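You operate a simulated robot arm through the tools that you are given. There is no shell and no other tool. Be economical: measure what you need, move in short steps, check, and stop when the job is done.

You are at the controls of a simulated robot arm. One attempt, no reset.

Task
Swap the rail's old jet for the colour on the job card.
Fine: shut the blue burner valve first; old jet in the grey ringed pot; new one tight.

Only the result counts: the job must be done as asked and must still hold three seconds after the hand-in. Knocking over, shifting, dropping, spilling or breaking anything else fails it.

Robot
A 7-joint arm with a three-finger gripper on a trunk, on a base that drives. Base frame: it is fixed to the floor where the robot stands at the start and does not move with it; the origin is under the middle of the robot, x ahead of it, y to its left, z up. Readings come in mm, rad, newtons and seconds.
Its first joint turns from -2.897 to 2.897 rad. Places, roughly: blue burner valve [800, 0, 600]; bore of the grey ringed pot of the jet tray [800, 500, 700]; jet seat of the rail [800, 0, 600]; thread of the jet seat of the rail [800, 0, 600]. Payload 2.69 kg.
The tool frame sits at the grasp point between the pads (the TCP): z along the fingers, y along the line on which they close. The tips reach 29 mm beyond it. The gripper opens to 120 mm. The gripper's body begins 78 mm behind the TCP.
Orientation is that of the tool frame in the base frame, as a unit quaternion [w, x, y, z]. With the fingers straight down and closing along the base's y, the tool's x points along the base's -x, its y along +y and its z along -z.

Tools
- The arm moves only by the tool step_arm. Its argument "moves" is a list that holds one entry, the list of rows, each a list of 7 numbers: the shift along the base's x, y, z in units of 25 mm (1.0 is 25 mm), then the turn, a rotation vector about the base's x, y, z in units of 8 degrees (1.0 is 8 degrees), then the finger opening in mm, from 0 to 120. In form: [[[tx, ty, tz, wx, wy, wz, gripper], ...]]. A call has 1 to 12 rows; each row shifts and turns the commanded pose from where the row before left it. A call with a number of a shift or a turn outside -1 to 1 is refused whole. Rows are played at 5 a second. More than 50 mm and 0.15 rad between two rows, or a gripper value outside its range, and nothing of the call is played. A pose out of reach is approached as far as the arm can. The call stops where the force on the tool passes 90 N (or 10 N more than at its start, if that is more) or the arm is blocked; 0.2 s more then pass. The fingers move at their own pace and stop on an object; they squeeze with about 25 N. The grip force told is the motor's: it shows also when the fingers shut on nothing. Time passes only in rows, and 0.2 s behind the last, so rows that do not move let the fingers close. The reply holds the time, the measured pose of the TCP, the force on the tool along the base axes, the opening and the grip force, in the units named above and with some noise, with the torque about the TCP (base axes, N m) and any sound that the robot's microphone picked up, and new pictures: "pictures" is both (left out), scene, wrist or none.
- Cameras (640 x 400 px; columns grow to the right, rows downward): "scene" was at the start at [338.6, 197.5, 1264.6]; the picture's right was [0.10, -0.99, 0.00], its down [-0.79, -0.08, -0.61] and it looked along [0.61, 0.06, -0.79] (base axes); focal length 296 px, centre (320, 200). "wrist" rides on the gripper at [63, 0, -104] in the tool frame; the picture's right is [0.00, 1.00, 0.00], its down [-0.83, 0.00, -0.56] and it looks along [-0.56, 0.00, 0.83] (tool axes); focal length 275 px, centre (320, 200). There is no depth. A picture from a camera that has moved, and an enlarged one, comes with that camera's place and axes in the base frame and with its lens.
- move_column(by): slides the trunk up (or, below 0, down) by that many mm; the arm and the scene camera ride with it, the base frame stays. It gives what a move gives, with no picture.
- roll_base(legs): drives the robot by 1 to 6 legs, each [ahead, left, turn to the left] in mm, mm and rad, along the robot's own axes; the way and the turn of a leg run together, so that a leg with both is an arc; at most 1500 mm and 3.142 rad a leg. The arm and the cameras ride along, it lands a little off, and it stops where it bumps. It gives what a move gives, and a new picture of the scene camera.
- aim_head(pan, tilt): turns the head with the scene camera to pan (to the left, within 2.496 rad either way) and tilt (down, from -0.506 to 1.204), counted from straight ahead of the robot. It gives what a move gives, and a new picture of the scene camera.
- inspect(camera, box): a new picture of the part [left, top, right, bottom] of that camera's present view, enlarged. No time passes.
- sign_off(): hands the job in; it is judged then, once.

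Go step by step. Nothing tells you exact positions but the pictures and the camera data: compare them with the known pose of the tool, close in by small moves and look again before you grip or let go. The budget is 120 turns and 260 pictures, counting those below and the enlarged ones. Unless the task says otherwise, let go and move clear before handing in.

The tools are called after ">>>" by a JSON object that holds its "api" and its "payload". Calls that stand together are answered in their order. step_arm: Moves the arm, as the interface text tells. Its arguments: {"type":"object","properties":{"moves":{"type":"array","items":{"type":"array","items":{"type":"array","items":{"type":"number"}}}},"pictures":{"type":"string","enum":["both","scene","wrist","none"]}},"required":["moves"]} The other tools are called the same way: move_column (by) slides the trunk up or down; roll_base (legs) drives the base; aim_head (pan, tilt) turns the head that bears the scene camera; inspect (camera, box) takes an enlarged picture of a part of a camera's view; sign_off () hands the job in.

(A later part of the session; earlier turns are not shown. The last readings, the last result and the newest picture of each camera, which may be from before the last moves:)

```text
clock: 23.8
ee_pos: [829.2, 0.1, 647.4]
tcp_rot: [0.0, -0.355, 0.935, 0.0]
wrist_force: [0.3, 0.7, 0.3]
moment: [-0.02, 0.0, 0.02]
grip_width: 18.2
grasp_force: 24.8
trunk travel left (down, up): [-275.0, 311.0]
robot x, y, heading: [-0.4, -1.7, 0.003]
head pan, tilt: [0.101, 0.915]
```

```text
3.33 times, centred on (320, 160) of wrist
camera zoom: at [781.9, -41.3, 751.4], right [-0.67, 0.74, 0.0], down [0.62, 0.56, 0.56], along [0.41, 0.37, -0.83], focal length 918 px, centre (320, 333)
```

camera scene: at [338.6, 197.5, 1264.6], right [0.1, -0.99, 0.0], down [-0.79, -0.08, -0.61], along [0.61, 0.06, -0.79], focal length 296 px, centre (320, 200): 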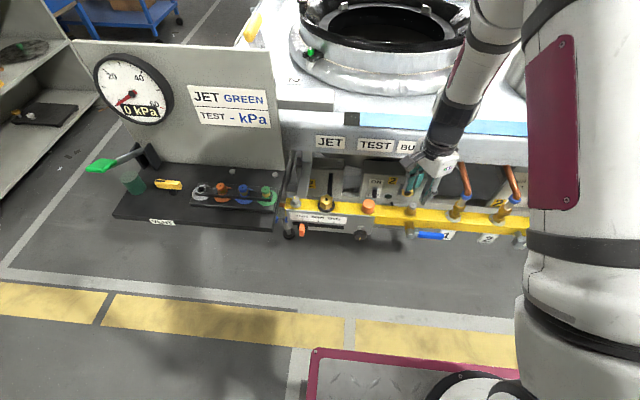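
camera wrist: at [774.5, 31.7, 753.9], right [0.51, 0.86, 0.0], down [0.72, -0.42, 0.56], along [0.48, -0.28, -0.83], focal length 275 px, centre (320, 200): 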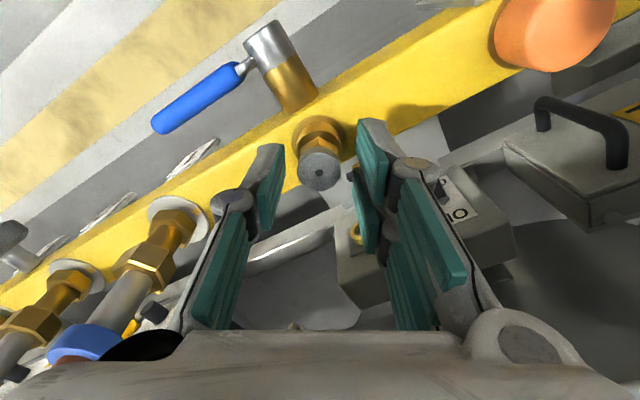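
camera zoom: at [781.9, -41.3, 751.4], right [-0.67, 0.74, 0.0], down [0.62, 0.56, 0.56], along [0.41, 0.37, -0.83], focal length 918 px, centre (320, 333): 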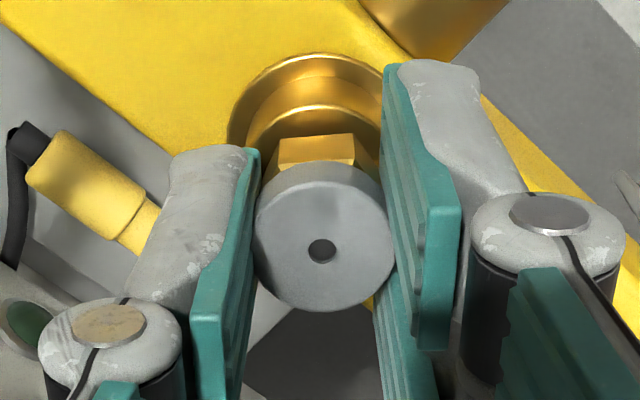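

The jet turns but slips a little in the grip. I'll wind back and try a slower turn, gripping slightly lower on the hex.

>>> {"api": "step_arm", "payload": {"moves": [[[0, 0, 0, 0, 0, 0, 32], [0, 0, 0, 0, 0, -1, 32], [0, 0, 0, 0, 0, -1, 32], [0, 0, 0, 0, 0, -1, 32], [0, 0, 0, 0, 0, -1, 32], [0, 0, 0, 0, 0, -1, 32], [0, 0, 0, 0, 0, -1, 32], [0, 0, 0, 0, 0, -1, 32], [0, 0, 0, 0, 0, -1, 32], [0, 0, 0, 0, 0, -1, 32], [0, 0, 0, 0, 0, -1, 32], [0, 0, 0, 0, 0, -1, 32]]], "pictures": "none"}}

>>> {"api": "inspect", "payload": {"camera": "wrist", "box": [260, 100, 380, 220]}}

>>> {"api": "step_arm", "payload": {"moves": [[[0, 0, -0.08, 0, 0, 0, 30], [0, 0, 0, 0, 0, 0, 0], [0, 0, 0, 0, 0, 0, 0], [0, 0, 0, 0, 0, 0.4, 0], [0, 0, 0, 0, 0, 0.4, 0], [0, 0, 0, 0, 0, 0.4, 0], [0, 0, 0, 0, 0, 0.4, 0], [0, 0, 0, 0, 0, 0.4, 0], [0, 0, 0, 0, 0, 0.4, 0], [0, 0, 0, 0, 0, 0.4, 0], [0, 0, 0, 0, 0, 0.4, 0], [0, 0, 0, 0, 0, 0.4, 0]]], "pictures": "none"}}

>>> {"api": "inspect", "payload": {"camera": "wrist", "box": [260, 100, 380, 220]}}

```text
clock: 26.4
ee_pos: [828.6, 0.3, 646.7]
tcp_rot: [0.0, 0.395, 0.919, 0.001]
wrist_force: [0.2, -0.9, 0.0]
moment: [0.0, -0.04, 0.02]
grip_width: 32.1
grasp_force: 0.0
trunk travel left (down, up): [-275.0, 311.0]
robot x, y, heading: [0.3, -1.7, 0.003]
head pan, tilt: [0.101, 0.915]
```

```text
3.33 times, centred on (320, 160) of wrist
camera zoom: at [784.8, 45.8, 751.6], right [0.72, 0.69, 0.0], down [0.57, -0.6, 0.56], along [0.38, -0.4, -0.83], focal length 918 px, centre (320, 333)
```

zoom: 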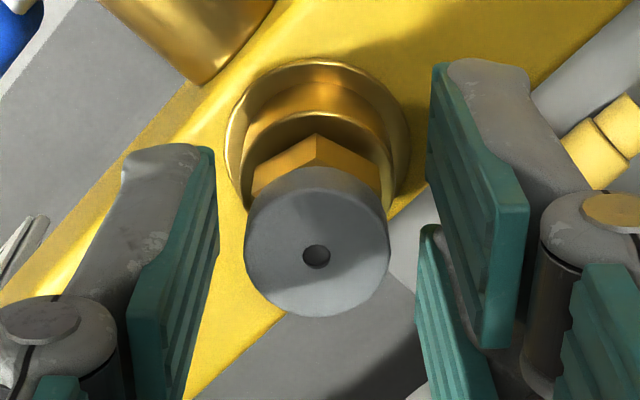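

```text
clock: 29.0
ee_pos: [830.6, -0.4, 644.3]
tcp_rot: [0.0, 0.153, 0.988, 0.0]
wrist_force: [-2.2, -9.8, -1.9]
moment: [-0.27, 0.05, -0.09]
grip_width: 18.2
grasp_force: 25.2
trunk travel left (down, up): [-275.0, 311.0]
robot x, y, heading: [0.6, 0.6, 0.001]
head pan, tilt: [0.101, 0.915]
```

```text
3.33 times, centred on (320, 160) of wrist
camera zoom: at [768.8, 18.5, 748.9], right [0.3, 0.95, 0.0], down [0.79, -0.25, 0.56], along [0.53, -0.17, -0.83], focal length 918 px, centre (320, 333)
```

zoom: 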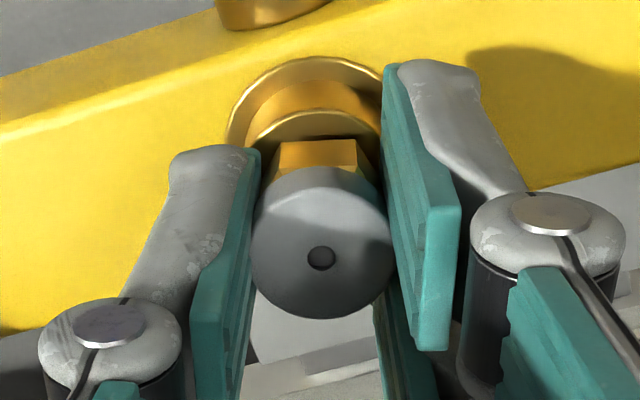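

The hex angles show that the higher grip only caught the slippery cap. The low grip, around the 24 mm collar, turned the jet cleanly, so I'll go back to that: wind back, go down, grip and turn.

>>> {"api": "step_arm", "payload": {"moves": [[[0, 0, 0, 0, 0, 0, 36], [0, 0, 0, 0, 0, -1, 36], [0, 0, 0, 0, 0, -1, 36], [0, 0, 0, 0, 0, -1, 36], [0, 0, 0, 0, 0, -1, 36], [0, 0, 0, 0, 0, -1, 36], [-0.05, 0, -0.22, 0, 0, 0, 36], [0, 0, 0, 0, 0, 0, 0], [0, 0, 0, 0, 0, 0, 0]]], "pictures": "none"}}

>>> {"api": "inspect", "payload": {"camera": "wrist", "box": [260, 100, 380, 220]}}

>>> {"api": "step_arm", "payload": {"moves": [[[0, 0, 0.0015, 0, 0, 1, 0], [0, 0, 0.0015, 0, 0, 1, 0], [0, 0, 0.0015, 0, 0, 1, 0], [0, 0, 0.0015, 0, 0, 1, 0], [0, 0, 0.0015, 0, 0, 1, 0]]], "pictures": "none"}}

>>> {"api": "inspect", "payload": {"camera": "wrist", "box": [260, 100, 380, 220]}}

```text
clock: 31.0
ee_pos: [827.8, 0.2, 639.6]
tcp_rot: [0.0, 0.483, 0.876, -0.001]
wrist_force: [-4.7, -3.9, 4.0]
moment: [0.16, 0.41, -0.02]
grip_width: 24.3
grasp_force: 45.3
trunk travel left (down, up): [-275.0, 311.0]
robot x, y, heading: [-1.0, -2.0, 0.001]
head pan, tilt: [0.101, 0.915]
```

```text
3.33 times, centred on (320, 160) of wrist
camera zoom: at [793.1, 52.5, 743.9], right [0.84, 0.54, 0.0], down [0.45, -0.7, 0.56], along [0.3, -0.47, -0.83], focal length 918 px, centre (320, 333)
```

zoom: 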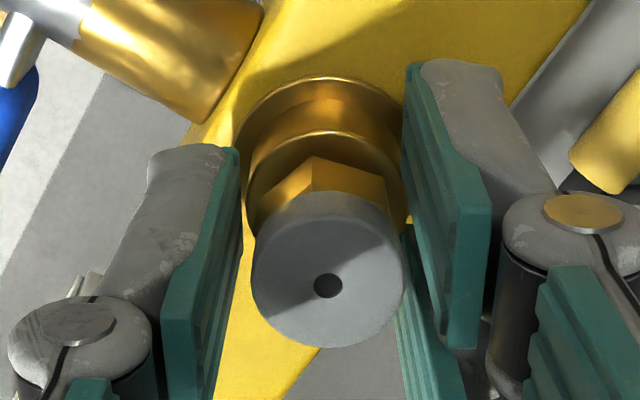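

```text
clock: 32.2
ee_pos: [829.2, 0.6, 640.0]
tcp_rot: [0.002, 0.153, 0.988, 0.0]
wrist_force: [13.7, -10.6, -0.5]
moment: [-0.43, -0.66, -0.56]
grip_width: 25.5
grasp_force: 45.4
trunk travel left (down, up): [-275.0, 311.0]
robot x, y, heading: [0.6, -0.3, 0.004]
head pan, tilt: [0.101, 0.915]
```

```text
3.33 times, centred on (320, 160) of wrist
camera zoom: at [768.4, 18.5, 744.0], right [0.3, 0.95, 0.0], down [0.79, -0.25, 0.56], along [0.53, -0.17, -0.83], focal length 918 px, centre (320, 333)
```

zoom: 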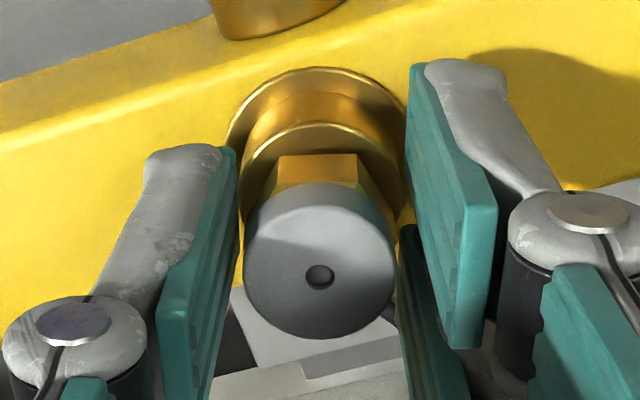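

The collar is fixed after all, so only the friction grip on the upper hex and cap turns the jet, and it does better at speed. I'll wind back, grip at that height and turn fast.

>>> {"api": "step_arm", "payload": {"moves": [[[0, 0, 0, 0, 0, 0, 36], [-0.04, 0, 0.3, 0, 0, -1, 36], [0, 0, 0.06, 0, 0, -1, 36], [0, 0, 0, 0, 0, -1, 36], [0, 0, 0, 0, 0, -1, 36], [0, 0, 0, 0, 0, -1, 36], [0, 0, 0, 0, 0, -1, 36]]], "pictures": "none"}}

>>> {"api": "inspect", "payload": {"camera": "wrist", "box": [260, 100, 380, 220]}}

>>> {"api": "step_arm", "payload": {"moves": [[[0, 0, 0, 0, 0, 0, 0], [0, 0, 0, 0, 0, 0, 0], [0, 0, 0, 0, 0, 1, 0], [0, 0, 0, 0, 0, 1, 0], [0, 0, 0, 0, 0, 1, 0]]], "pictures": "none"}}

>>> {"api": "inspect", "payload": {"camera": "wrist", "box": [260, 100, 380, 220]}}

```text
clock: 33.8
ee_pos: [825.7, 0.3, 647.4]
tcp_rot: [-0.001, 0.543, 0.84, -0.001]
wrist_force: [-0.5, 0.1, -0.1]
moment: [0.0, -0.03, -0.01]
grip_width: 36.0
grasp_force: 0.0
trunk travel left (down, up): [-275.0, 311.0]
robot x, y, heading: [4.5, 1.5, 0.001]
head pan, tilt: [0.101, 0.915]
```

```text
3.33 times, centred on (320, 160) of wrist
camera zoom: at [799.7, 56.9, 752.7], right [0.91, 0.41, 0.0], down [0.34, -0.76, 0.56], along [0.23, -0.51, -0.83], focal length 918 px, centre (320, 333)
```

zoom: 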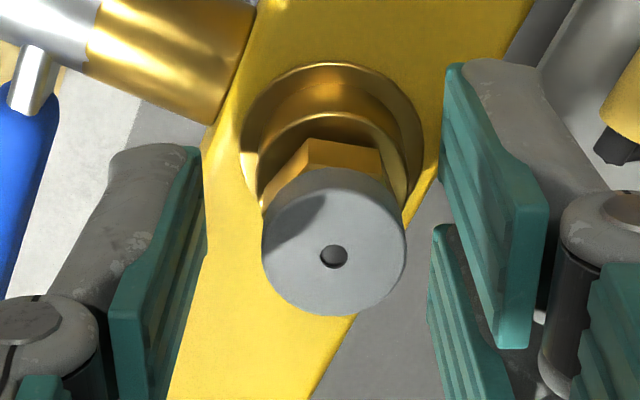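

```text
clock: 35.0
ee_pos: [827.6, -0.7, 648.1]
tcp_rot: [0.0, 0.355, 0.935, 0.0]
wrist_force: [5.3, -0.6, 0.1]
moment: [-0.11, -0.11, -0.19]
grip_width: 18.7
grasp_force: 24.6
trunk travel left (down, up): [-275.0, 311.0]
robot x, y, heading: [0.2, 3.0, 0.002]
head pan, tilt: [0.101, 0.915]
```

```text
3.33 times, centred on (320, 160) of wrist
camera zoom: at [779.5, 40.8, 752.7], right [0.66, 0.75, 0.0], down [0.62, -0.55, 0.56], along [0.42, -0.37, -0.83], focal length 918 px, centre (320, 333)
```

zoom: 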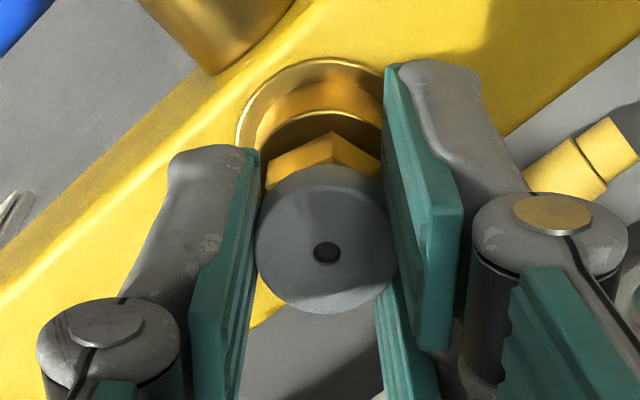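

The grip width tracked the hex angle at the low height (23.5 mm when aligned, wider when not), so the low grip does engage flats, but only when aligned. I'll align to the hex (about −6°), go low, grip and turn with no lift.

>>> {"api": "step_arm", "payload": {"moves": [[[0, 0, 0, 0, 0, 0, 36], [0.02, 0.01, 0, 0, 0, -0.75, 36], [0, 0, -0.4, 0, 0, 0, 36], [0, 0, 0, 0, 0, 0, 0], [0, 0, 0, 0, 0, 0, 0], [0, 0, 0, 0, 0, 0, 0]]], "pictures": "none"}}

>>> {"api": "inspect", "payload": {"camera": "wrist", "box": [260, 100, 380, 220]}}

>>> {"api": "step_arm", "payload": {"moves": [[[0, 0, 0, 0, 0, 0.8, 0], [0, 0, 0, 0, 0, 0.8, 0], [0, 0, 0, 0, 0, 0.8, 0]]], "pictures": "none"}}

>>> {"api": "inspect", "payload": {"camera": "wrist", "box": [260, 100, 380, 220]}}

```text
clock: 36.4
ee_pos: [828.4, 0.6, 639.0]
tcp_rot: [0.001, 0.404, 0.915, 0.0]
wrist_force: [7.7, -0.2, -1.2]
moment: [-0.08, -0.39, -0.11]
grip_width: 25.0
grasp_force: 45.2
trunk travel left (down, up): [-275.0, 311.0]
robot x, y, heading: [1.5, -0.9, 0.003]
head pan, tilt: [0.101, 0.915]
```

```text
3.33 times, centred on (320, 160) of wrist
camera zoom: at [784.4, 46.2, 743.4], right [0.74, 0.68, 0.0], down [0.56, -0.61, 0.56], along [0.38, -0.41, -0.83], focal length 918 px, centre (320, 333)
```

zoom: 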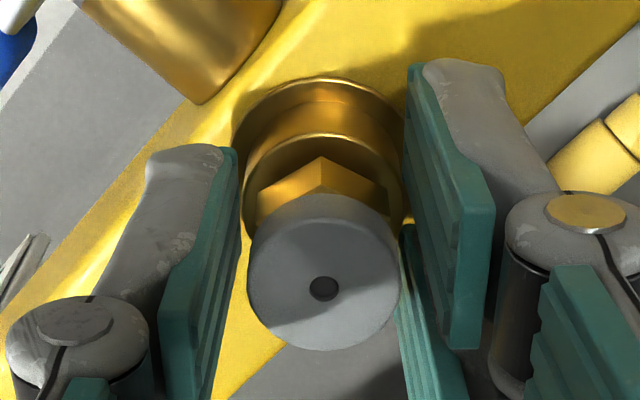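

```text
clock: 37.2
ee_pos: [830.5, -1.5, 639.4]
tcp_rot: [0.004, 0.246, 0.969, 0.0]
wrist_force: [29.9, -9.5, -4.2]
moment: [-0.01, -0.36, -0.69]
grip_width: 23.5
grasp_force: 45.1
trunk travel left (down, up): [-275.0, 311.0]
robot x, y, heading: [-4.0, 0.3, 0.003]
head pan, tilt: [0.101, 0.915]
```

```text
3.33 times, centred on (320, 160) of wrist
camera zoom: at [773.6, 28.8, 743.3], right [0.47, 0.88, 0.0], down [0.73, -0.39, 0.56], along [0.5, -0.26, -0.83], focal length 918 px, centre (320, 333)
```

zoom: 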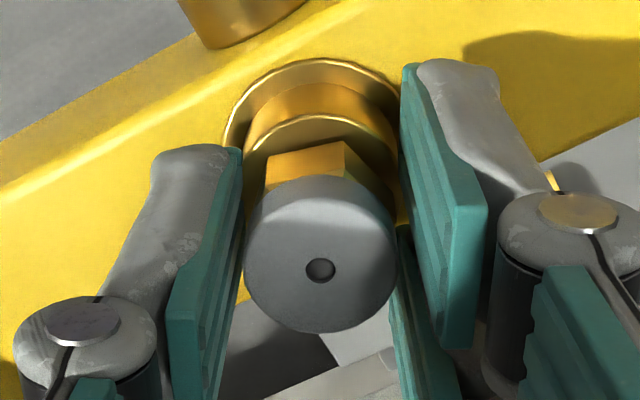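

The low grip clearly holds a fixed ring. Only the aligned grip at z≈647 ever moved the jet, so I'll repeat exactly that: align to the flats, go higher, grip and turn in full steps.

>>> {"api": "step_arm", "payload": {"moves": [[[0, 0, 0, 0, 0, 0, 36], [-0.06, 0.03, 0.33, 0, 0, -1, 36], [0, 0, 0, 0, 0, -1, 36], [0, 0, 0, 0, 0, -0.4, 36]]], "pictures": "none"}}

>>> {"api": "inspect", "payload": {"camera": "wrist", "box": [260, 100, 380, 220]}}

>>> {"api": "step_arm", "payload": {"moves": [[[0, 0, 0, 0, 0, 0, 0], [0, 0, 0, 0, 0, 0, 0], [0, 0, 0, 0, 0, 0, 0]]], "pictures": "none"}}

>>> {"api": "inspect", "payload": {"camera": "wrist", "box": [260, 100, 380, 220]}}

>>> {"api": "step_arm", "payload": {"moves": [[[0, 0, 0, 0, 0, 1, 0], [0, 0, 0, 0, 0, 1, 0]]], "pictures": "none"}}

>>> {"api": "inspect", "payload": {"camera": "wrist", "box": [260, 100, 380, 220]}}

```text
clock: 38.2
ee_pos: [825.6, 0.4, 648.3]
tcp_rot: [-0.001, 0.405, 0.914, 0.0]
wrist_force: [-0.1, -0.5, 0.0]
moment: [0.02, 0.01, -0.03]
grip_width: 35.9
grasp_force: 0.1
trunk travel left (down, up): [-275.0, 311.0]
robot x, y, heading: [3.4, 1.7, -0.003]
head pan, tilt: [0.101, 0.915]
```

```text
3.33 times, centred on (320, 160) of wrist
camera zoom: at [782.2, 47.7, 751.5], right [0.74, 0.68, 0.0], down [0.56, -0.61, 0.56], along [0.37, -0.41, -0.83], focal length 918 px, centre (320, 333)
```

zoom: 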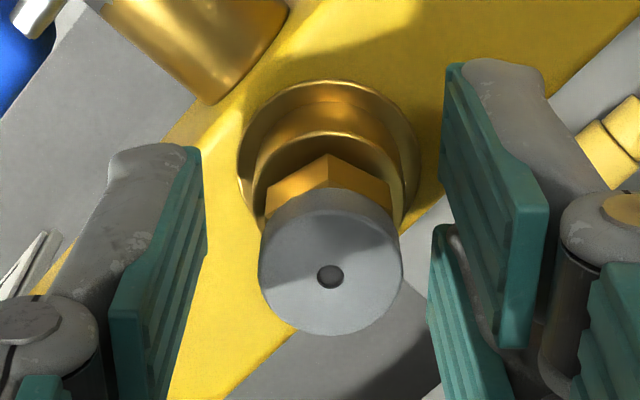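

```text
clock: 39.0
ee_pos: [825.8, 1.7, 647.4]
tcp_rot: [0.0, 0.404, 0.915, -0.001]
wrist_force: [5.7, 3.1, 0.0]
moment: [0.1, -0.13, -0.03]
grip_width: 19.8
grasp_force: 24.8
trunk travel left (down, up): [-275.0, 311.0]
robot x, y, heading: [-0.3, 1.7, -0.0]
head pan, tilt: [0.101, 0.915]
```

```text
3.33 times, centred on (320, 160) of wrist
camera zoom: at [782.8, 47.8, 751.6], right [0.74, 0.68, 0.0], down [0.56, -0.61, 0.56], along [0.38, -0.41, -0.83], focal length 918 px, centre (320, 333)
```

zoom: 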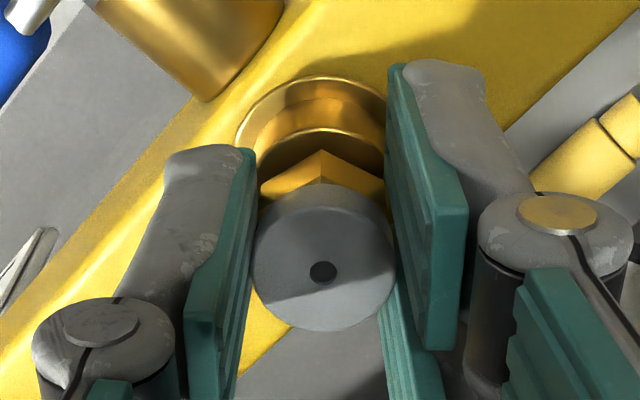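

```text
clock: 39.6
ee_pos: [826.3, -0.6, 648.6]
tcp_rot: [0.001, 0.272, 0.962, -0.001]
wrist_force: [7.7, -3.2, -1.2]
moment: [-0.12, -0.26, 0.0]
grip_width: 18.8
grasp_force: 25.5
trunk travel left (down, up): [-275.0, 311.0]
robot x, y, heading: [-1.5, -3.8, -0.003]
head pan, tilt: [0.101, 0.915]
```

```text
3.33 times, centred on (320, 160) of wrist
camera zoom: at [771.7, 32.9, 751.5], right [0.52, 0.85, 0.0], down [0.71, -0.43, 0.56], along [0.48, -0.29, -0.83], focal length 918 px, centre (320, 333)
```

zoom: 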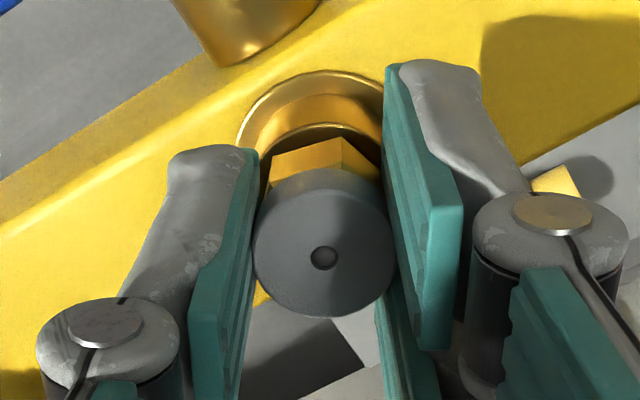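

The jet turned about 75–90° and has since stayed firmly put, as if at the end of its thread. I'll test whether it lifts out.

>>> {"api": "step_arm", "payload": {"moves": [[[0, 0, 0.1, 0, 0, 0, 0], [0, 0, 0.1, 0, 0, 0, 0], [0, 0, 0.1, 0, 0, 0, 0], [0, 0, 0.1, 0, 0, 0, 0]]], "pictures": "none"}}

>>> {"api": "inspect", "payload": {"camera": "wrist", "box": [260, 100, 380, 220]}}

```text
clock: 40.6
ee_pos: [823.8, 1.2, 657.8]
tcp_rot: [-0.001, 0.273, 0.962, -0.001]
wrist_force: [-0.8, 0.5, 0.2]
moment: [-0.01, 0.02, -0.02]
grip_width: 18.4
grasp_force: 25.1
trunk travel left (down, up): [-275.0, 311.0]
robot x, y, heading: [-0.9, 0.5, 0.001]
head pan, tilt: [0.101, 0.915]
```

```text
3.33 times, centred on (320, 160) of wrist
camera zoom: at [769.9, 34.3, 761.6], right [0.52, 0.85, 0.0], down [0.71, -0.43, 0.55], along [0.47, -0.29, -0.83], focal length 918 px, centre (320, 333)
```

zoom: 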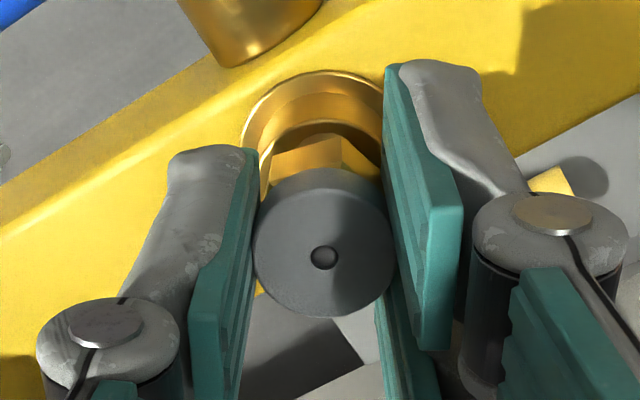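

It lifts freely. I'll raise it well clear of the rail.

>>> {"api": "step_arm", "payload": {"moves": [[[0, 0, 0.6, 0, 0, 0, 0], [0, 0, 0.8, 0, 0, 0, 0], [0, 0, 0.8, 0, 0, 0, 0], [0, 0, 0.8, 0, 0, 0, 0]]], "pictures": "both"}}

>>> {"api": "inspect", "payload": {"camera": "scene", "box": [380, 130, 480, 240]}}

>>> {"api": "inspect", "payload": {"camera": "wrist", "box": [260, 100, 380, 220]}}

```text
clock: 41.6
ee_pos: [826.4, -0.1, 732.6]
tcp_rot: [0.0, 0.272, 0.962, 0.0]
wrist_force: [0.3, 0.0, -0.8]
moment: [-0.01, 0.04, -0.01]
grip_width: 18.6
grasp_force: 24.7
trunk travel left (down, up): [-275.0, 311.0]
robot x, y, heading: [-1.4, 0.6, -0.002]
head pan, tilt: [0.101, 0.915]
camera scene: at [338.8, 197.5, 1264.5], right [0.1, -0.99, 0.0], down [-0.79, -0.08, -0.61], along [0.61, 0.06, -0.79], focal length 296 px, centre (320, 200)
camera wrist: at [771.5, 32.4, 836.6], right [0.52, 0.85, 0.0], down [0.71, -0.43, 0.56], along [0.47, -0.29, -0.83], focal length 275 px, centre (320, 200)
```

scene: 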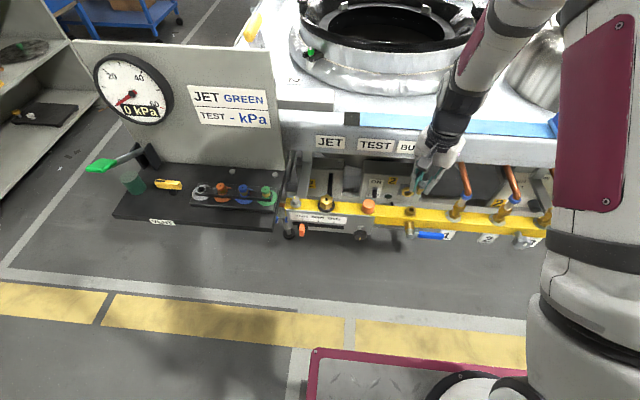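
wrist: 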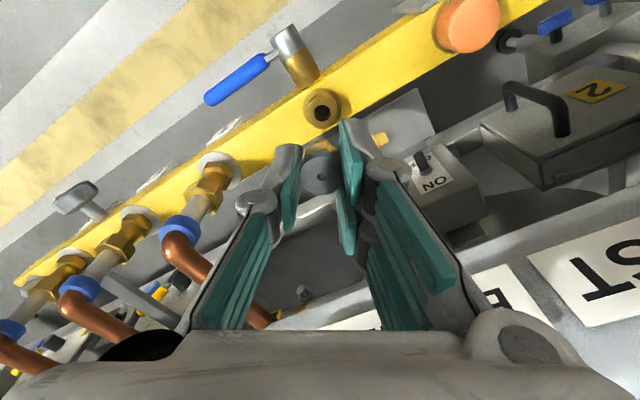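

```text
3.64 times, centred on (430, 185) of scene
camera zoom: at [338.8, 197.5, 1264.5], right [0.1, -0.99, 0.0], down [-0.79, -0.08, -0.61], along [0.61, 0.06, -0.79], focal length 1078 px, centre (-80, 254)
```

zoom: 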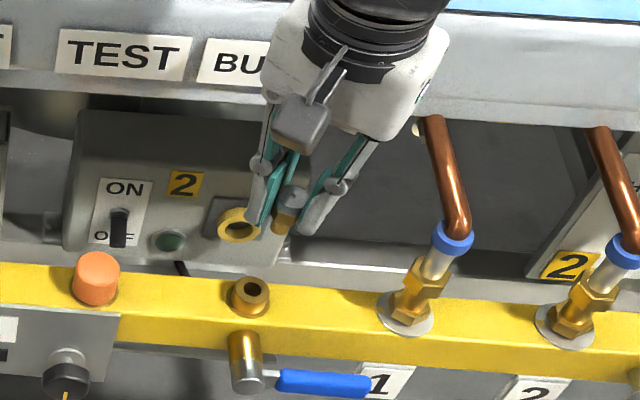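

```text
3.33 times, centred on (320, 160) of wrist
camera zoom: at [771.5, 32.4, 836.6], right [0.52, 0.85, 0.0], down [0.71, -0.43, 0.56], along [0.47, -0.29, -0.83], focal length 918 px, centre (320, 333)
```

zoom: 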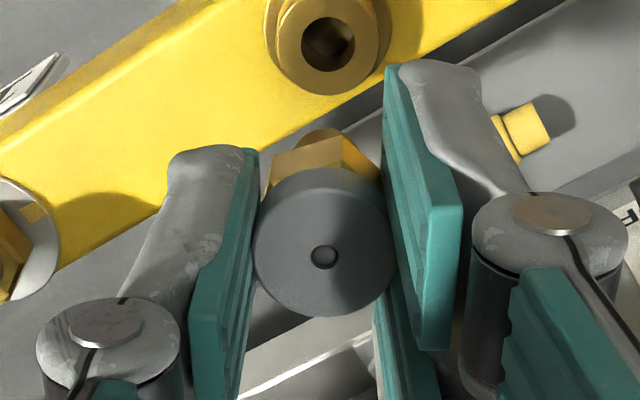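

The old jet is out, and the seat bore is at about (827, 0). I'll retract and raise, then drive left towards the tray.

>>> {"api": "step_arm", "payload": {"moves": [[[-0.8, 0.5, 0.8, 0, 0, 1, 0], [-0.8, 0.5, 0.8, 0, 0, 1, 0], [-0.8, 0.5, 0.8, 0, 0, 1, 0], [-0.8, 0, 0.8, 0, 0, 0.95, 0], [0, 0, 0.6, 0, 0, 0, 0]]], "pictures": "none"}}

>>> {"api": "roll_base", "payload": {"legs": [[0, 400, 0]]}}

>>> {"api": "inspect", "payload": {"camera": "wrist", "box": [0, 0, 640, 400]}}

```text
clock: 42.8
ee_pos: [744.8, 40.0, 826.6]
tcp_rot: [0.0, 0.001, 1.0, 0.0]
wrist_force: [0.2, -0.2, -0.2]
moment: [-0.03, 0.01, 0.0]
grip_width: 18.5
grasp_force: 25.3
trunk travel left (down, up): [-275.0, 311.0]
robot x, y, heading: [1.3, 1.2, -0.002]
head pan, tilt: [0.101, 0.915]
```

```text
clock: 45.3
ee_pos: [744.2, 441.2, 826.3]
tcp_rot: [-0.001, -0.002, 1.0, 0.0]
wrist_force: [-0.3, -0.8, 0.3]
moment: [0.01, 0.02, 0.01]
grip_width: 18.2
grasp_force: 25.0
trunk travel left (down, up): [-275.0, 311.0]
robot x, y, heading: [0.2, 400.1, 0.005]
head pan, tilt: [0.101, 0.915]
camera scene: at [337.3, 598.7, 1264.6], right [0.1, -0.99, 0.0], down [-0.79, -0.08, -0.61], along [0.61, 0.06, -0.79], focal length 296 px, centre (320, 200)
```

scene: 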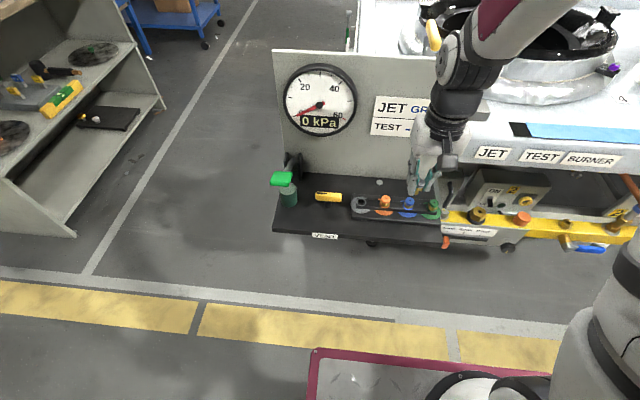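

```text
1.00 times, centred on (320, 200) of wrist (not enlarged: the box is as wide or as high as the picture)
camera zoom: at [681.8, 440.9, 930.9], right [-0.01, 1.0, 0.0], down [0.83, 0.01, 0.56], along [0.56, 0.0, -0.83], focal length 275 px, centre (320, 200)
```

zoom: 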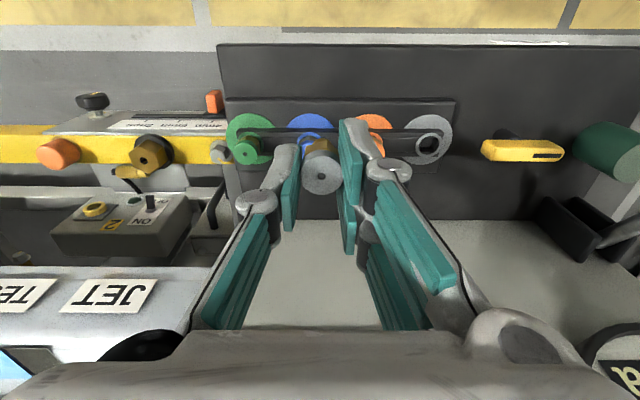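

>>> {"api": "inspect", "payload": {"camera": "scene", "box": [330, 160, 460, 250]}}

>>> {"api": "inspect", "payload": {"camera": "wrist", "box": [220, 80, 480, 200]}}

```text
4.44 times, centred on (395, 205) of scene
camera zoom: at [337.3, 598.7, 1264.6], right [0.1, -0.99, 0.0], down [-0.79, -0.08, -0.61], along [0.61, 0.06, -0.79], focal length 1318 px, centre (-13, 178)
```

zoom: 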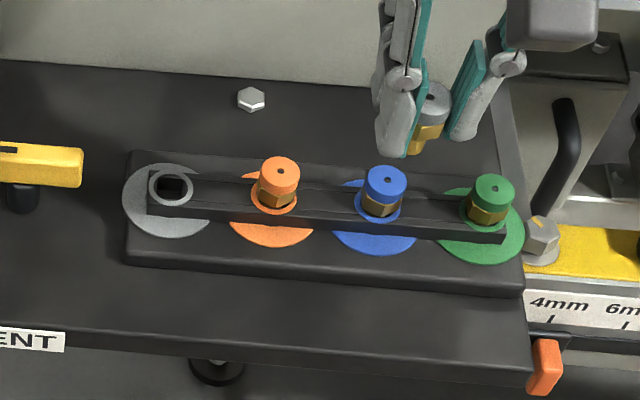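

```text
2.46 times, centred on (350, 140) of wrist
camera zoom: at [681.8, 440.9, 930.9], right [-0.01, 1.0, 0.0], down [0.83, 0.01, 0.56], along [0.56, 0.0, -0.83], focal length 678 px, centre (246, 348)
```

zoom: 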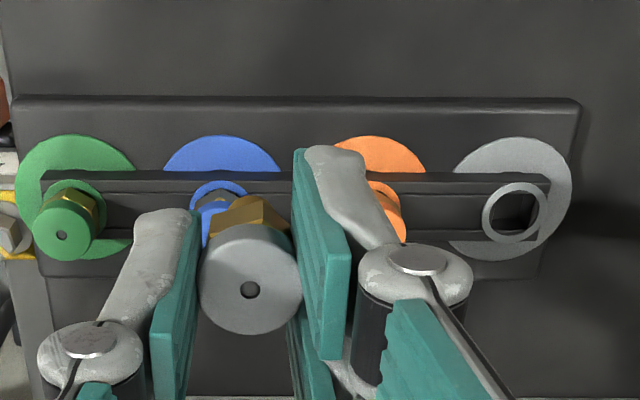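

The grey pot bore is at about [778.5, 540, 698] and the green jet at [773.5, 382], with its top at 731. I'll move above the grey pot.

>>> {"api": "step_arm", "payload": {"moves": [[[0.33, 0.98, 0, 0, 0, 0, 0], [0.33, 0.98, 0, 0, 0, 0, 0], [0.33, 0.98, 0, 0, 0, 0, 0], [0.34, 0.98, 0, 0, 0, 0, 0], [0, 0, -0.7, 0, 0, 0, 0], [0, 0, -0.7, 0, 0, 0, 0]]], "pictures": "none"}}

>>> {"api": "inspect", "payload": {"camera": "wrist", "box": [240, 80, 400, 220]}}

>>> {"api": "inspect", "payload": {"camera": "scene", "box": [320, 140, 460, 250]}}

```text
clock: 46.7
ee_pos: [777.1, 540.0, 791.2]
tcp_rot: [0.0, 0.0, 1.0, -0.001]
wrist_force: [0.2, -0.2, 0.2]
moment: [0.03, -0.03, -0.02]
grip_width: 18.2
grasp_force: 25.4
trunk travel left (down, up): [-275.0, 311.0]
robot x, y, heading: [-1.5, 404.7, 0.005]
head pan, tilt: [0.101, 0.915]
```

```text
2.86 times, centred on (320, 150) of wrist
camera zoom: at [713.7, 539.3, 895.3], right [-0.01, 1.0, 0.0], down [0.83, 0.01, 0.56], along [0.56, 0.0, -0.83], focal length 786 px, centre (320, 343)
```

zoom: 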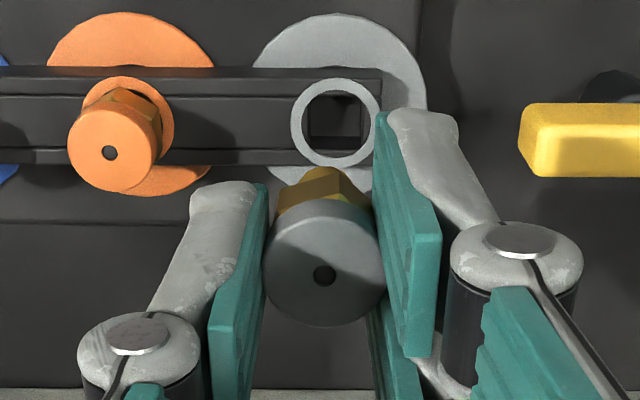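

```text
3.64 times, centred on (390, 195) of scene
camera zoom: at [337.2, 598.8, 1264.6], right [0.1, -0.99, 0.0], down [-0.79, -0.08, -0.61], along [0.61, 0.06, -0.79], focal length 1078 px, centre (66, 218)
```

zoom: 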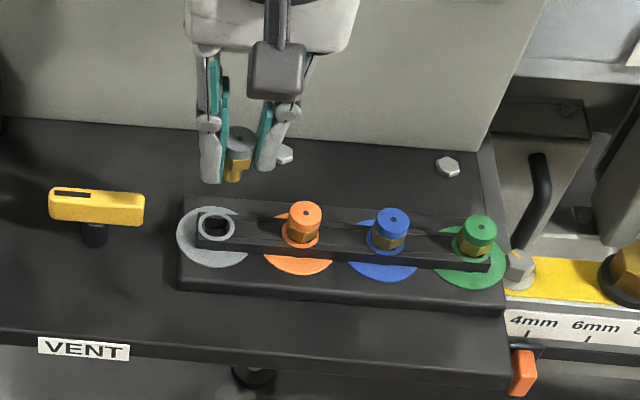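

I need small corrections of about +1 in x and +3 in y. I'll descend until the spigot is just above the rim and check.

>>> {"api": "step_arm", "payload": {"moves": [[[0.05, 0.11, -0.5, 0, 0, 0, 0], [0, 0, -0.5, 0, 0, 0, 0], [0, 0, -0.3, 0, 0, 0, 0]]], "pictures": "none"}}

>>> {"api": "inspect", "payload": {"camera": "wrist", "box": [240, 80, 400, 220]}}

>>> {"api": "inspect", "payload": {"camera": "scene", "box": [330, 150, 420, 230]}}

```text
clock: 47.5
ee_pos: [780.2, 542.5, 760.1]
tcp_rot: [0.0, -0.001, 1.0, 0.0]
wrist_force: [-0.7, -0.3, -0.4]
moment: [0.03, 0.03, 0.04]
grip_width: 18.4
grasp_force: 25.0
trunk travel left (down, up): [-275.0, 311.0]
robot x, y, heading: [-1.4, 401.2, 0.001]
head pan, tilt: [0.101, 0.915]
```

```text
2.86 times, centred on (320, 150) of wrist
camera zoom: at [716.1, 542.5, 863.7], right [-0.01, 1.0, 0.0], down [0.83, 0.01, 0.56], along [0.56, 0.0, -0.83], focal length 786 px, centre (320, 343)
```

zoom: 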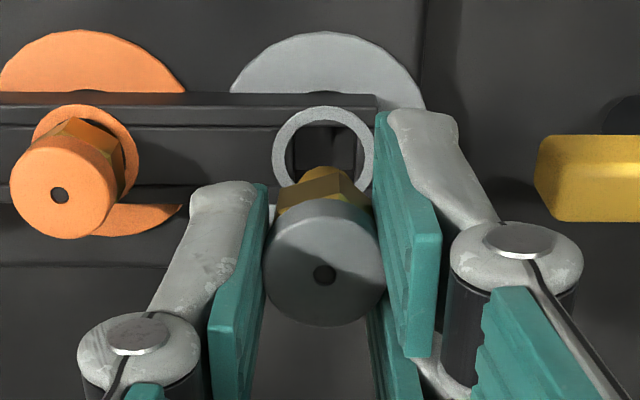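

```text
5.00 times, centred on (375, 190) of scene
camera zoom: at [337.3, 598.7, 1264.6], right [0.1, -0.99, 0.0], down [-0.79, -0.08, -0.61], along [0.61, 0.06, -0.79], focal length 1482 px, centre (45, 250)
```

zoom: 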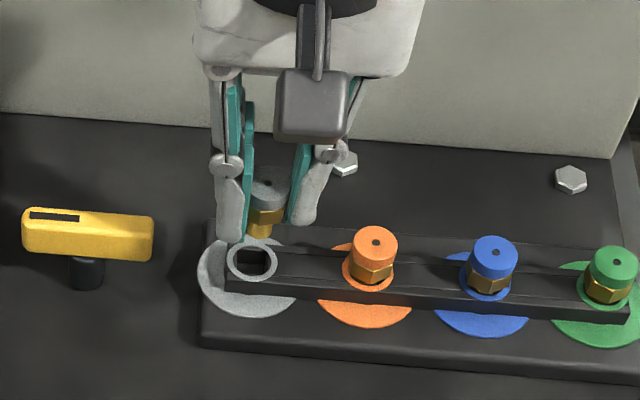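

>>> {"api": "step_arm", "payload": {"moves": [[[-0.08, 0.04, -0.2, 0, 0, 0, 0], [0, 0, -0.2, 0, 0, 0, 0]]], "pictures": "none"}}

>>> {"api": "inspect", "payload": {"camera": "scene", "box": [340, 170, 400, 220]}}

>>> {"api": "inspect", "payload": {"camera": "wrist", "box": [270, 90, 370, 200]}}

```text
clock: 48.1
ee_pos: [777.3, 543.5, 749.4]
tcp_rot: [0.0, -0.001, 1.0, 0.0]
wrist_force: [0.1, -0.1, -0.5]
moment: [0.0, -0.02, 0.0]
grip_width: 18.2
grasp_force: 25.2
trunk travel left (down, up): [-275.0, 311.0]
robot x, y, heading: [1.9, 401.1, 0.004]
head pan, tilt: [0.101, 0.915]
```

```text
8.00 times, centred on (370, 195) of scene
camera zoom: at [337.3, 598.7, 1264.6], right [0.1, -0.99, 0.0], down [-0.79, -0.08, -0.61], along [0.61, 0.06, -0.79], focal length 2372 px, centre (-80, 240)
```

zoom: 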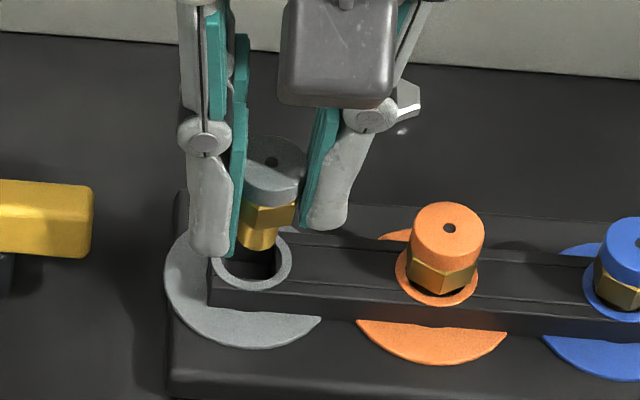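

```text
3.64 times, centred on (320, 145) of wrist
camera zoom: at [713.9, 542.9, 853.2], right [-0.01, 1.0, 0.0], down [0.83, 0.01, 0.56], along [0.56, 0.0, -0.83], focal length 1001 px, centre (320, 400)
```

zoom: 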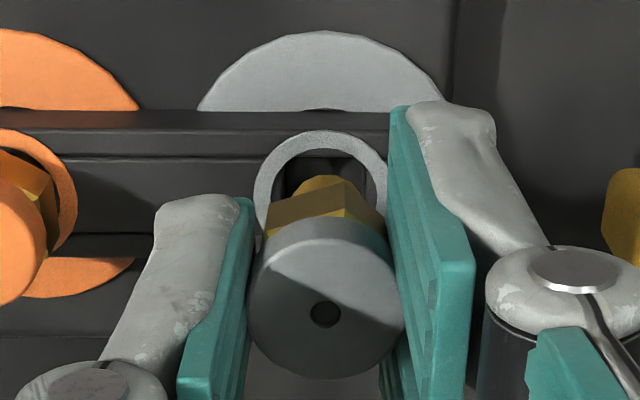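

>>> {"api": "step_arm", "payload": {"moves": [[[0.015, -0.03, -0.16, 0, 0, 0, 0], [0, 0, -0.16, 0, 0, 0, 0]]], "pictures": "none"}}

>>> {"api": "inspect", "payload": {"camera": "scene", "box": [340, 170, 400, 220]}}

>>> {"api": "inspect", "payload": {"camera": "wrist", "box": [270, 90, 370, 200]}}

```text
clock: 48.7
ee_pos: [778.0, 542.4, 741.8]
tcp_rot: [0.0, -0.001, 1.0, 0.0]
wrist_force: [0.5, -0.8, -0.4]
moment: [0.01, 0.04, -0.01]
grip_width: 18.3
grasp_force: 25.0
trunk travel left (down, up): [-275.0, 311.0]
robot x, y, heading: [1.5, 400.6, 0.003]
head pan, tilt: [0.101, 0.915]
```

```text
8.00 times, centred on (370, 195) of scene
camera zoom: at [337.3, 598.7, 1264.6], right [0.1, -0.99, 0.0], down [-0.79, -0.08, -0.61], along [0.61, 0.06, -0.79], focal length 2372 px, centre (-80, 240)
```

zoom: 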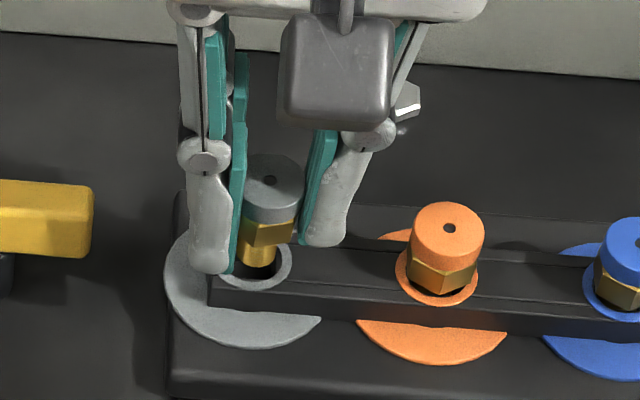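

```text
3.64 times, centred on (320, 145) of wrist
camera zoom: at [714.1, 542.3, 845.1], right [-0.01, 1.0, 0.0], down [0.83, 0.01, 0.56], along [0.56, 0.0, -0.83], focal length 1001 px, centre (320, 400)
```

zoom: 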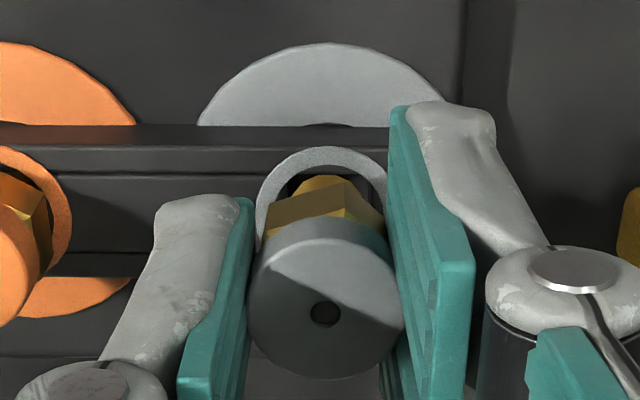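

Spigot is at rim level and inside the ring. Continuing down with force watch.

>>> {"api": "step_arm", "payload": {"moves": [[[0, 0.01, -0.16, 0, 0, 0, 0], [0, 0, -0.16, 0, 0, 0, 0]]], "pictures": "none"}}

>>> {"api": "inspect", "payload": {"camera": "scene", "box": [340, 170, 400, 220]}}

>>> {"api": "inspect", "payload": {"camera": "wrist", "box": [270, 90, 370, 200]}}

```text
clock: 49.3
ee_pos: [778.5, 543.4, 735.4]
tcp_rot: [-0.001, -0.001, 1.0, 0.0]
wrist_force: [-0.7, 0.2, 0.3]
moment: [-0.01, 0.02, 0.01]
grip_width: 18.2
grasp_force: 25.0
trunk travel left (down, up): [-275.0, 311.0]
robot x, y, heading: [-3.8, 400.1, 0.006]
head pan, tilt: [0.101, 0.915]
```

```text
8.00 times, centred on (370, 195) of scene
camera zoom: at [337.3, 598.7, 1264.6], right [0.1, -0.99, 0.0], down [-0.79, -0.08, -0.61], along [0.61, 0.06, -0.79], focal length 2372 px, centre (-80, 240)
```

zoom: 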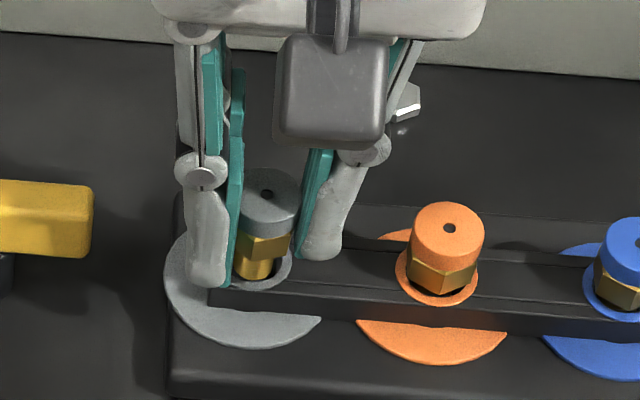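

```text
3.64 times, centred on (320, 145) of wrist
camera zoom: at [714.3, 542.4, 838.1], right [-0.01, 1.0, 0.0], down [0.83, 0.01, 0.56], along [0.56, 0.0, -0.83], focal length 1001 px, centre (320, 400)
```

zoom: 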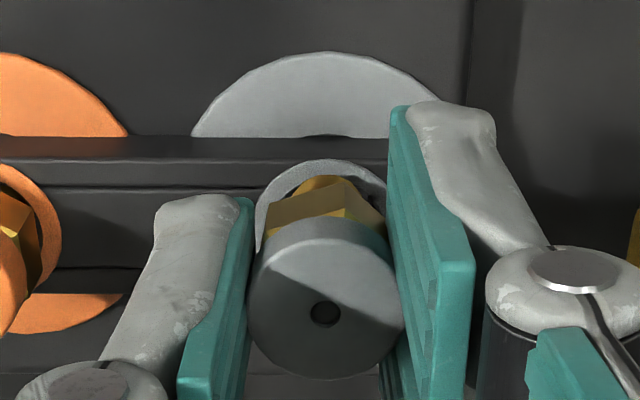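

>>> {"api": "step_arm", "payload": {"moves": [[[0.03, 0, -0.12, 0, 0, 0, 0], [0, 0, -0.12, 0, 0, 0, 0]]], "pictures": "none"}}

>>> {"api": "inspect", "payload": {"camera": "scene", "box": [340, 170, 400, 220]}}

>>> {"api": "inspect", "payload": {"camera": "wrist", "box": [270, 90, 370, 200]}}

```text
clock: 49.9
ee_pos: [781.0, 542.5, 727.3]
tcp_rot: [0.001, -0.001, 1.0, 0.0]
wrist_force: [1.1, -1.0, 2.7]
moment: [0.01, -0.05, 0.0]
grip_width: 18.5
grasp_force: 24.6
trunk travel left (down, up): [-275.0, 311.0]
robot x, y, heading: [-2.6, 397.8, 0.005]
head pan, tilt: [0.101, 0.915]
```

```text
8.00 times, centred on (370, 195) of scene
camera zoom: at [337.3, 598.7, 1264.6], right [0.1, -0.99, 0.0], down [-0.79, -0.08, -0.61], along [0.61, 0.06, -0.79], focal length 2372 px, centre (-80, 240)
```

zoom: 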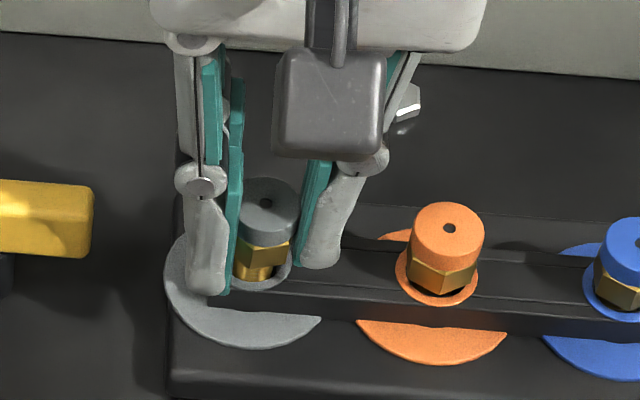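

```text
3.64 times, centred on (320, 145) of wrist
camera zoom: at [716.0, 542.0, 831.8], right [-0.01, 1.0, 0.0], down [0.83, 0.0, 0.56], along [0.56, 0.0, -0.83], focal length 1001 px, centre (320, 400)
```

zoom: 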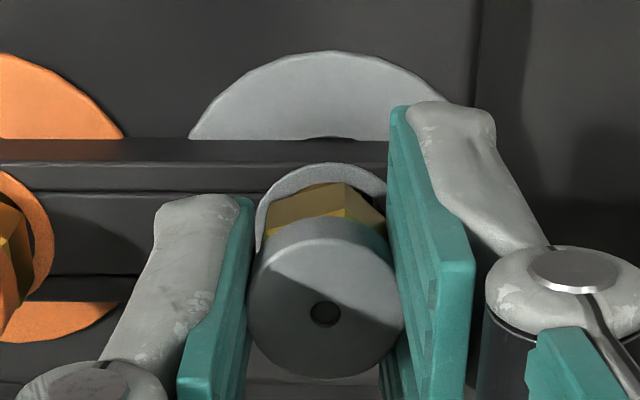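

>>> {"api": "step_arm", "payload": {"moves": [[[0, 0, -0.08, 0, 0, 0, 0], [0, 0, -0.06, 0, 0, 0, 0]]], "pictures": "none"}}

>>> {"api": "inspect", "payload": {"camera": "scene", "box": [340, 170, 400, 220]}}

>>> {"api": "inspect", "payload": {"camera": "wrist", "box": [270, 90, 370, 200]}}

```text
clock: 50.5
ee_pos: [780.5, 543.0, 724.9]
tcp_rot: [0.002, 0.0, 1.0, 0.001]
wrist_force: [11.8, -1.8, 12.8]
moment: [0.0, -0.4, 0.04]
grip_width: 18.5
grasp_force: 24.4
trunk travel left (down, up): [-275.0, 311.0]
robot x, y, heading: [1.8, 398.5, 0.002]
head pan, tilt: [0.101, 0.915]
```

```text
8.00 times, centred on (370, 195) of scene
camera zoom: at [337.2, 598.6, 1264.7], right [0.1, -0.99, 0.0], down [-0.79, -0.08, -0.61], along [0.61, 0.06, -0.79], focal length 2372 px, centre (-80, 240)
```

zoom: 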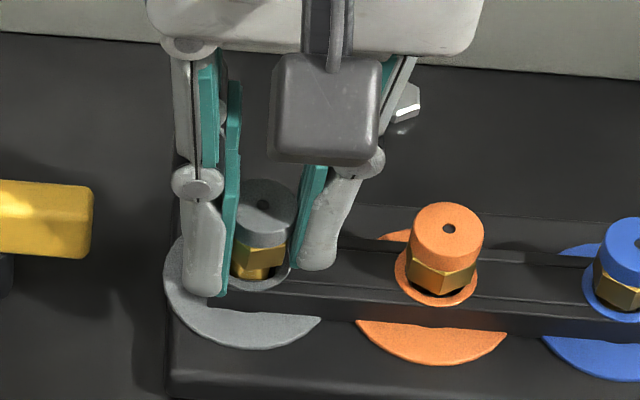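

```text
3.64 times, centred on (320, 145) of wrist
camera zoom: at [716.8, 542.5, 829.1], right [-0.01, 1.0, 0.0], down [0.83, 0.0, 0.56], along [0.56, 0.0, -0.83], focal length 1001 px, centre (320, 400)
```

zoom: 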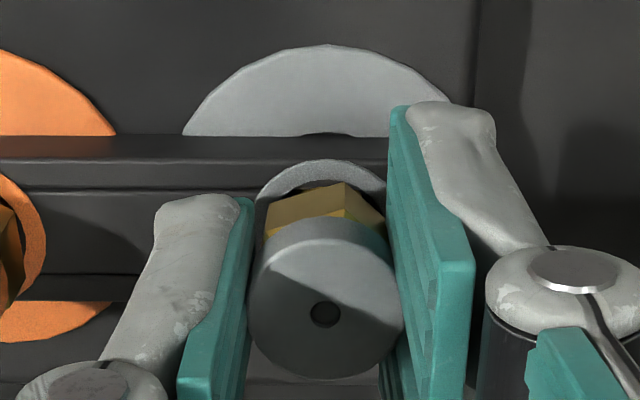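

>>> {"api": "step_arm", "payload": {"moves": [[[0.05, 0, 0.02, 0, 0, 0, 0], [0.03, 0, 0, 0, 0, 0, 0]]], "pictures": "none"}}

>>> {"api": "step_arm", "payload": {"moves": [[[0, 0, -0.1, 0, 0, 0, 0], [0, 0, 0, 0, 0, 0, 0]]], "pictures": "none"}}

>>> {"api": "inspect", "payload": {"camera": "scene", "box": [340, 170, 400, 220]}}

```text
clock: 51.1
ee_pos: [780.6, 542.7, 724.3]
tcp_rot: [0.0, -0.001, 1.0, 0.0]
wrist_force: [9.6, 1.8, 11.6]
moment: [0.09, -0.3, -0.05]
grip_width: 18.4
grasp_force: 24.6
trunk travel left (down, up): [-275.0, 311.0]
robot x, y, heading: [-3.3, 400.3, 0.006]
head pan, tilt: [0.101, 0.915]
```

```text
clock: 51.7
ee_pos: [779.8, 542.9, 721.8]
tcp_rot: [-0.001, -0.001, 1.0, -0.001]
wrist_force: [0.2, 0.2, -0.7]
moment: [-0.02, 0.01, 0.02]
grip_width: 18.6
grasp_force: 24.8
trunk travel left (down, up): [-275.0, 311.0]
robot x, y, heading: [-3.9, 402.8, 0.004]
head pan, tilt: [0.101, 0.915]
```

```text
8.00 times, centred on (370, 195) of scene
camera zoom: at [337.2, 598.7, 1264.6], right [0.1, -0.99, 0.0], down [-0.79, -0.08, -0.61], along [0.61, 0.06, -0.79], focal length 2372 px, centre (-80, 240)
```

zoom: 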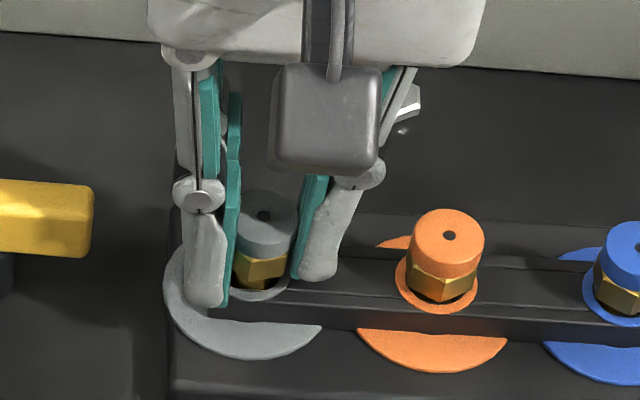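

The last move seems to have nudged the tray block slightly. I'll look at the whole tray before doing anything else.

>>> {"api": "inspect", "payload": {"camera": "scene", "box": [330, 160, 460, 250]}}

>>> {"api": "inspect", "payload": {"camera": "wrist", "box": [0, 0, 640, 400]}}

```text
4.44 times, centred on (395, 205) of scene
camera zoom: at [337.2, 598.7, 1264.6], right [0.1, -0.99, 0.0], down [-0.79, -0.08, -0.61], along [0.61, 0.06, -0.79], focal length 1318 px, centre (-13, 178)
```

zoom: 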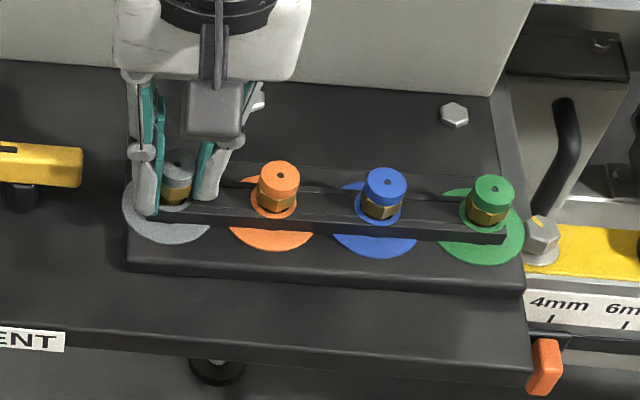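

```text
1.00 times, centred on (320, 200) of wrist (not enlarged: the box is as wide or as high as the picture)
camera zoom: at [716.4, 542.0, 825.7], right [-0.01, 1.0, 0.0], down [0.83, 0.01, 0.55], along [0.55, 0.0, -0.83], focal length 275 px, centre (320, 200)
```

zoom: 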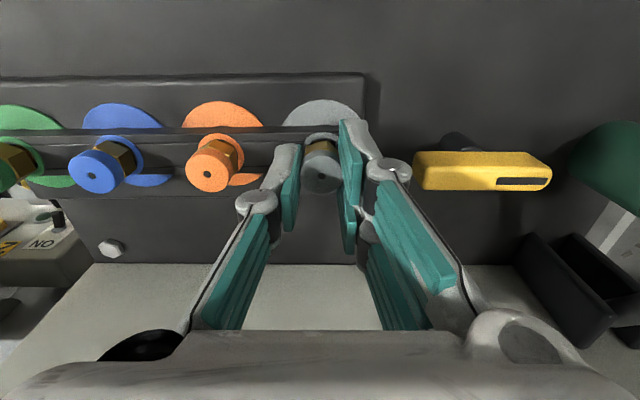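

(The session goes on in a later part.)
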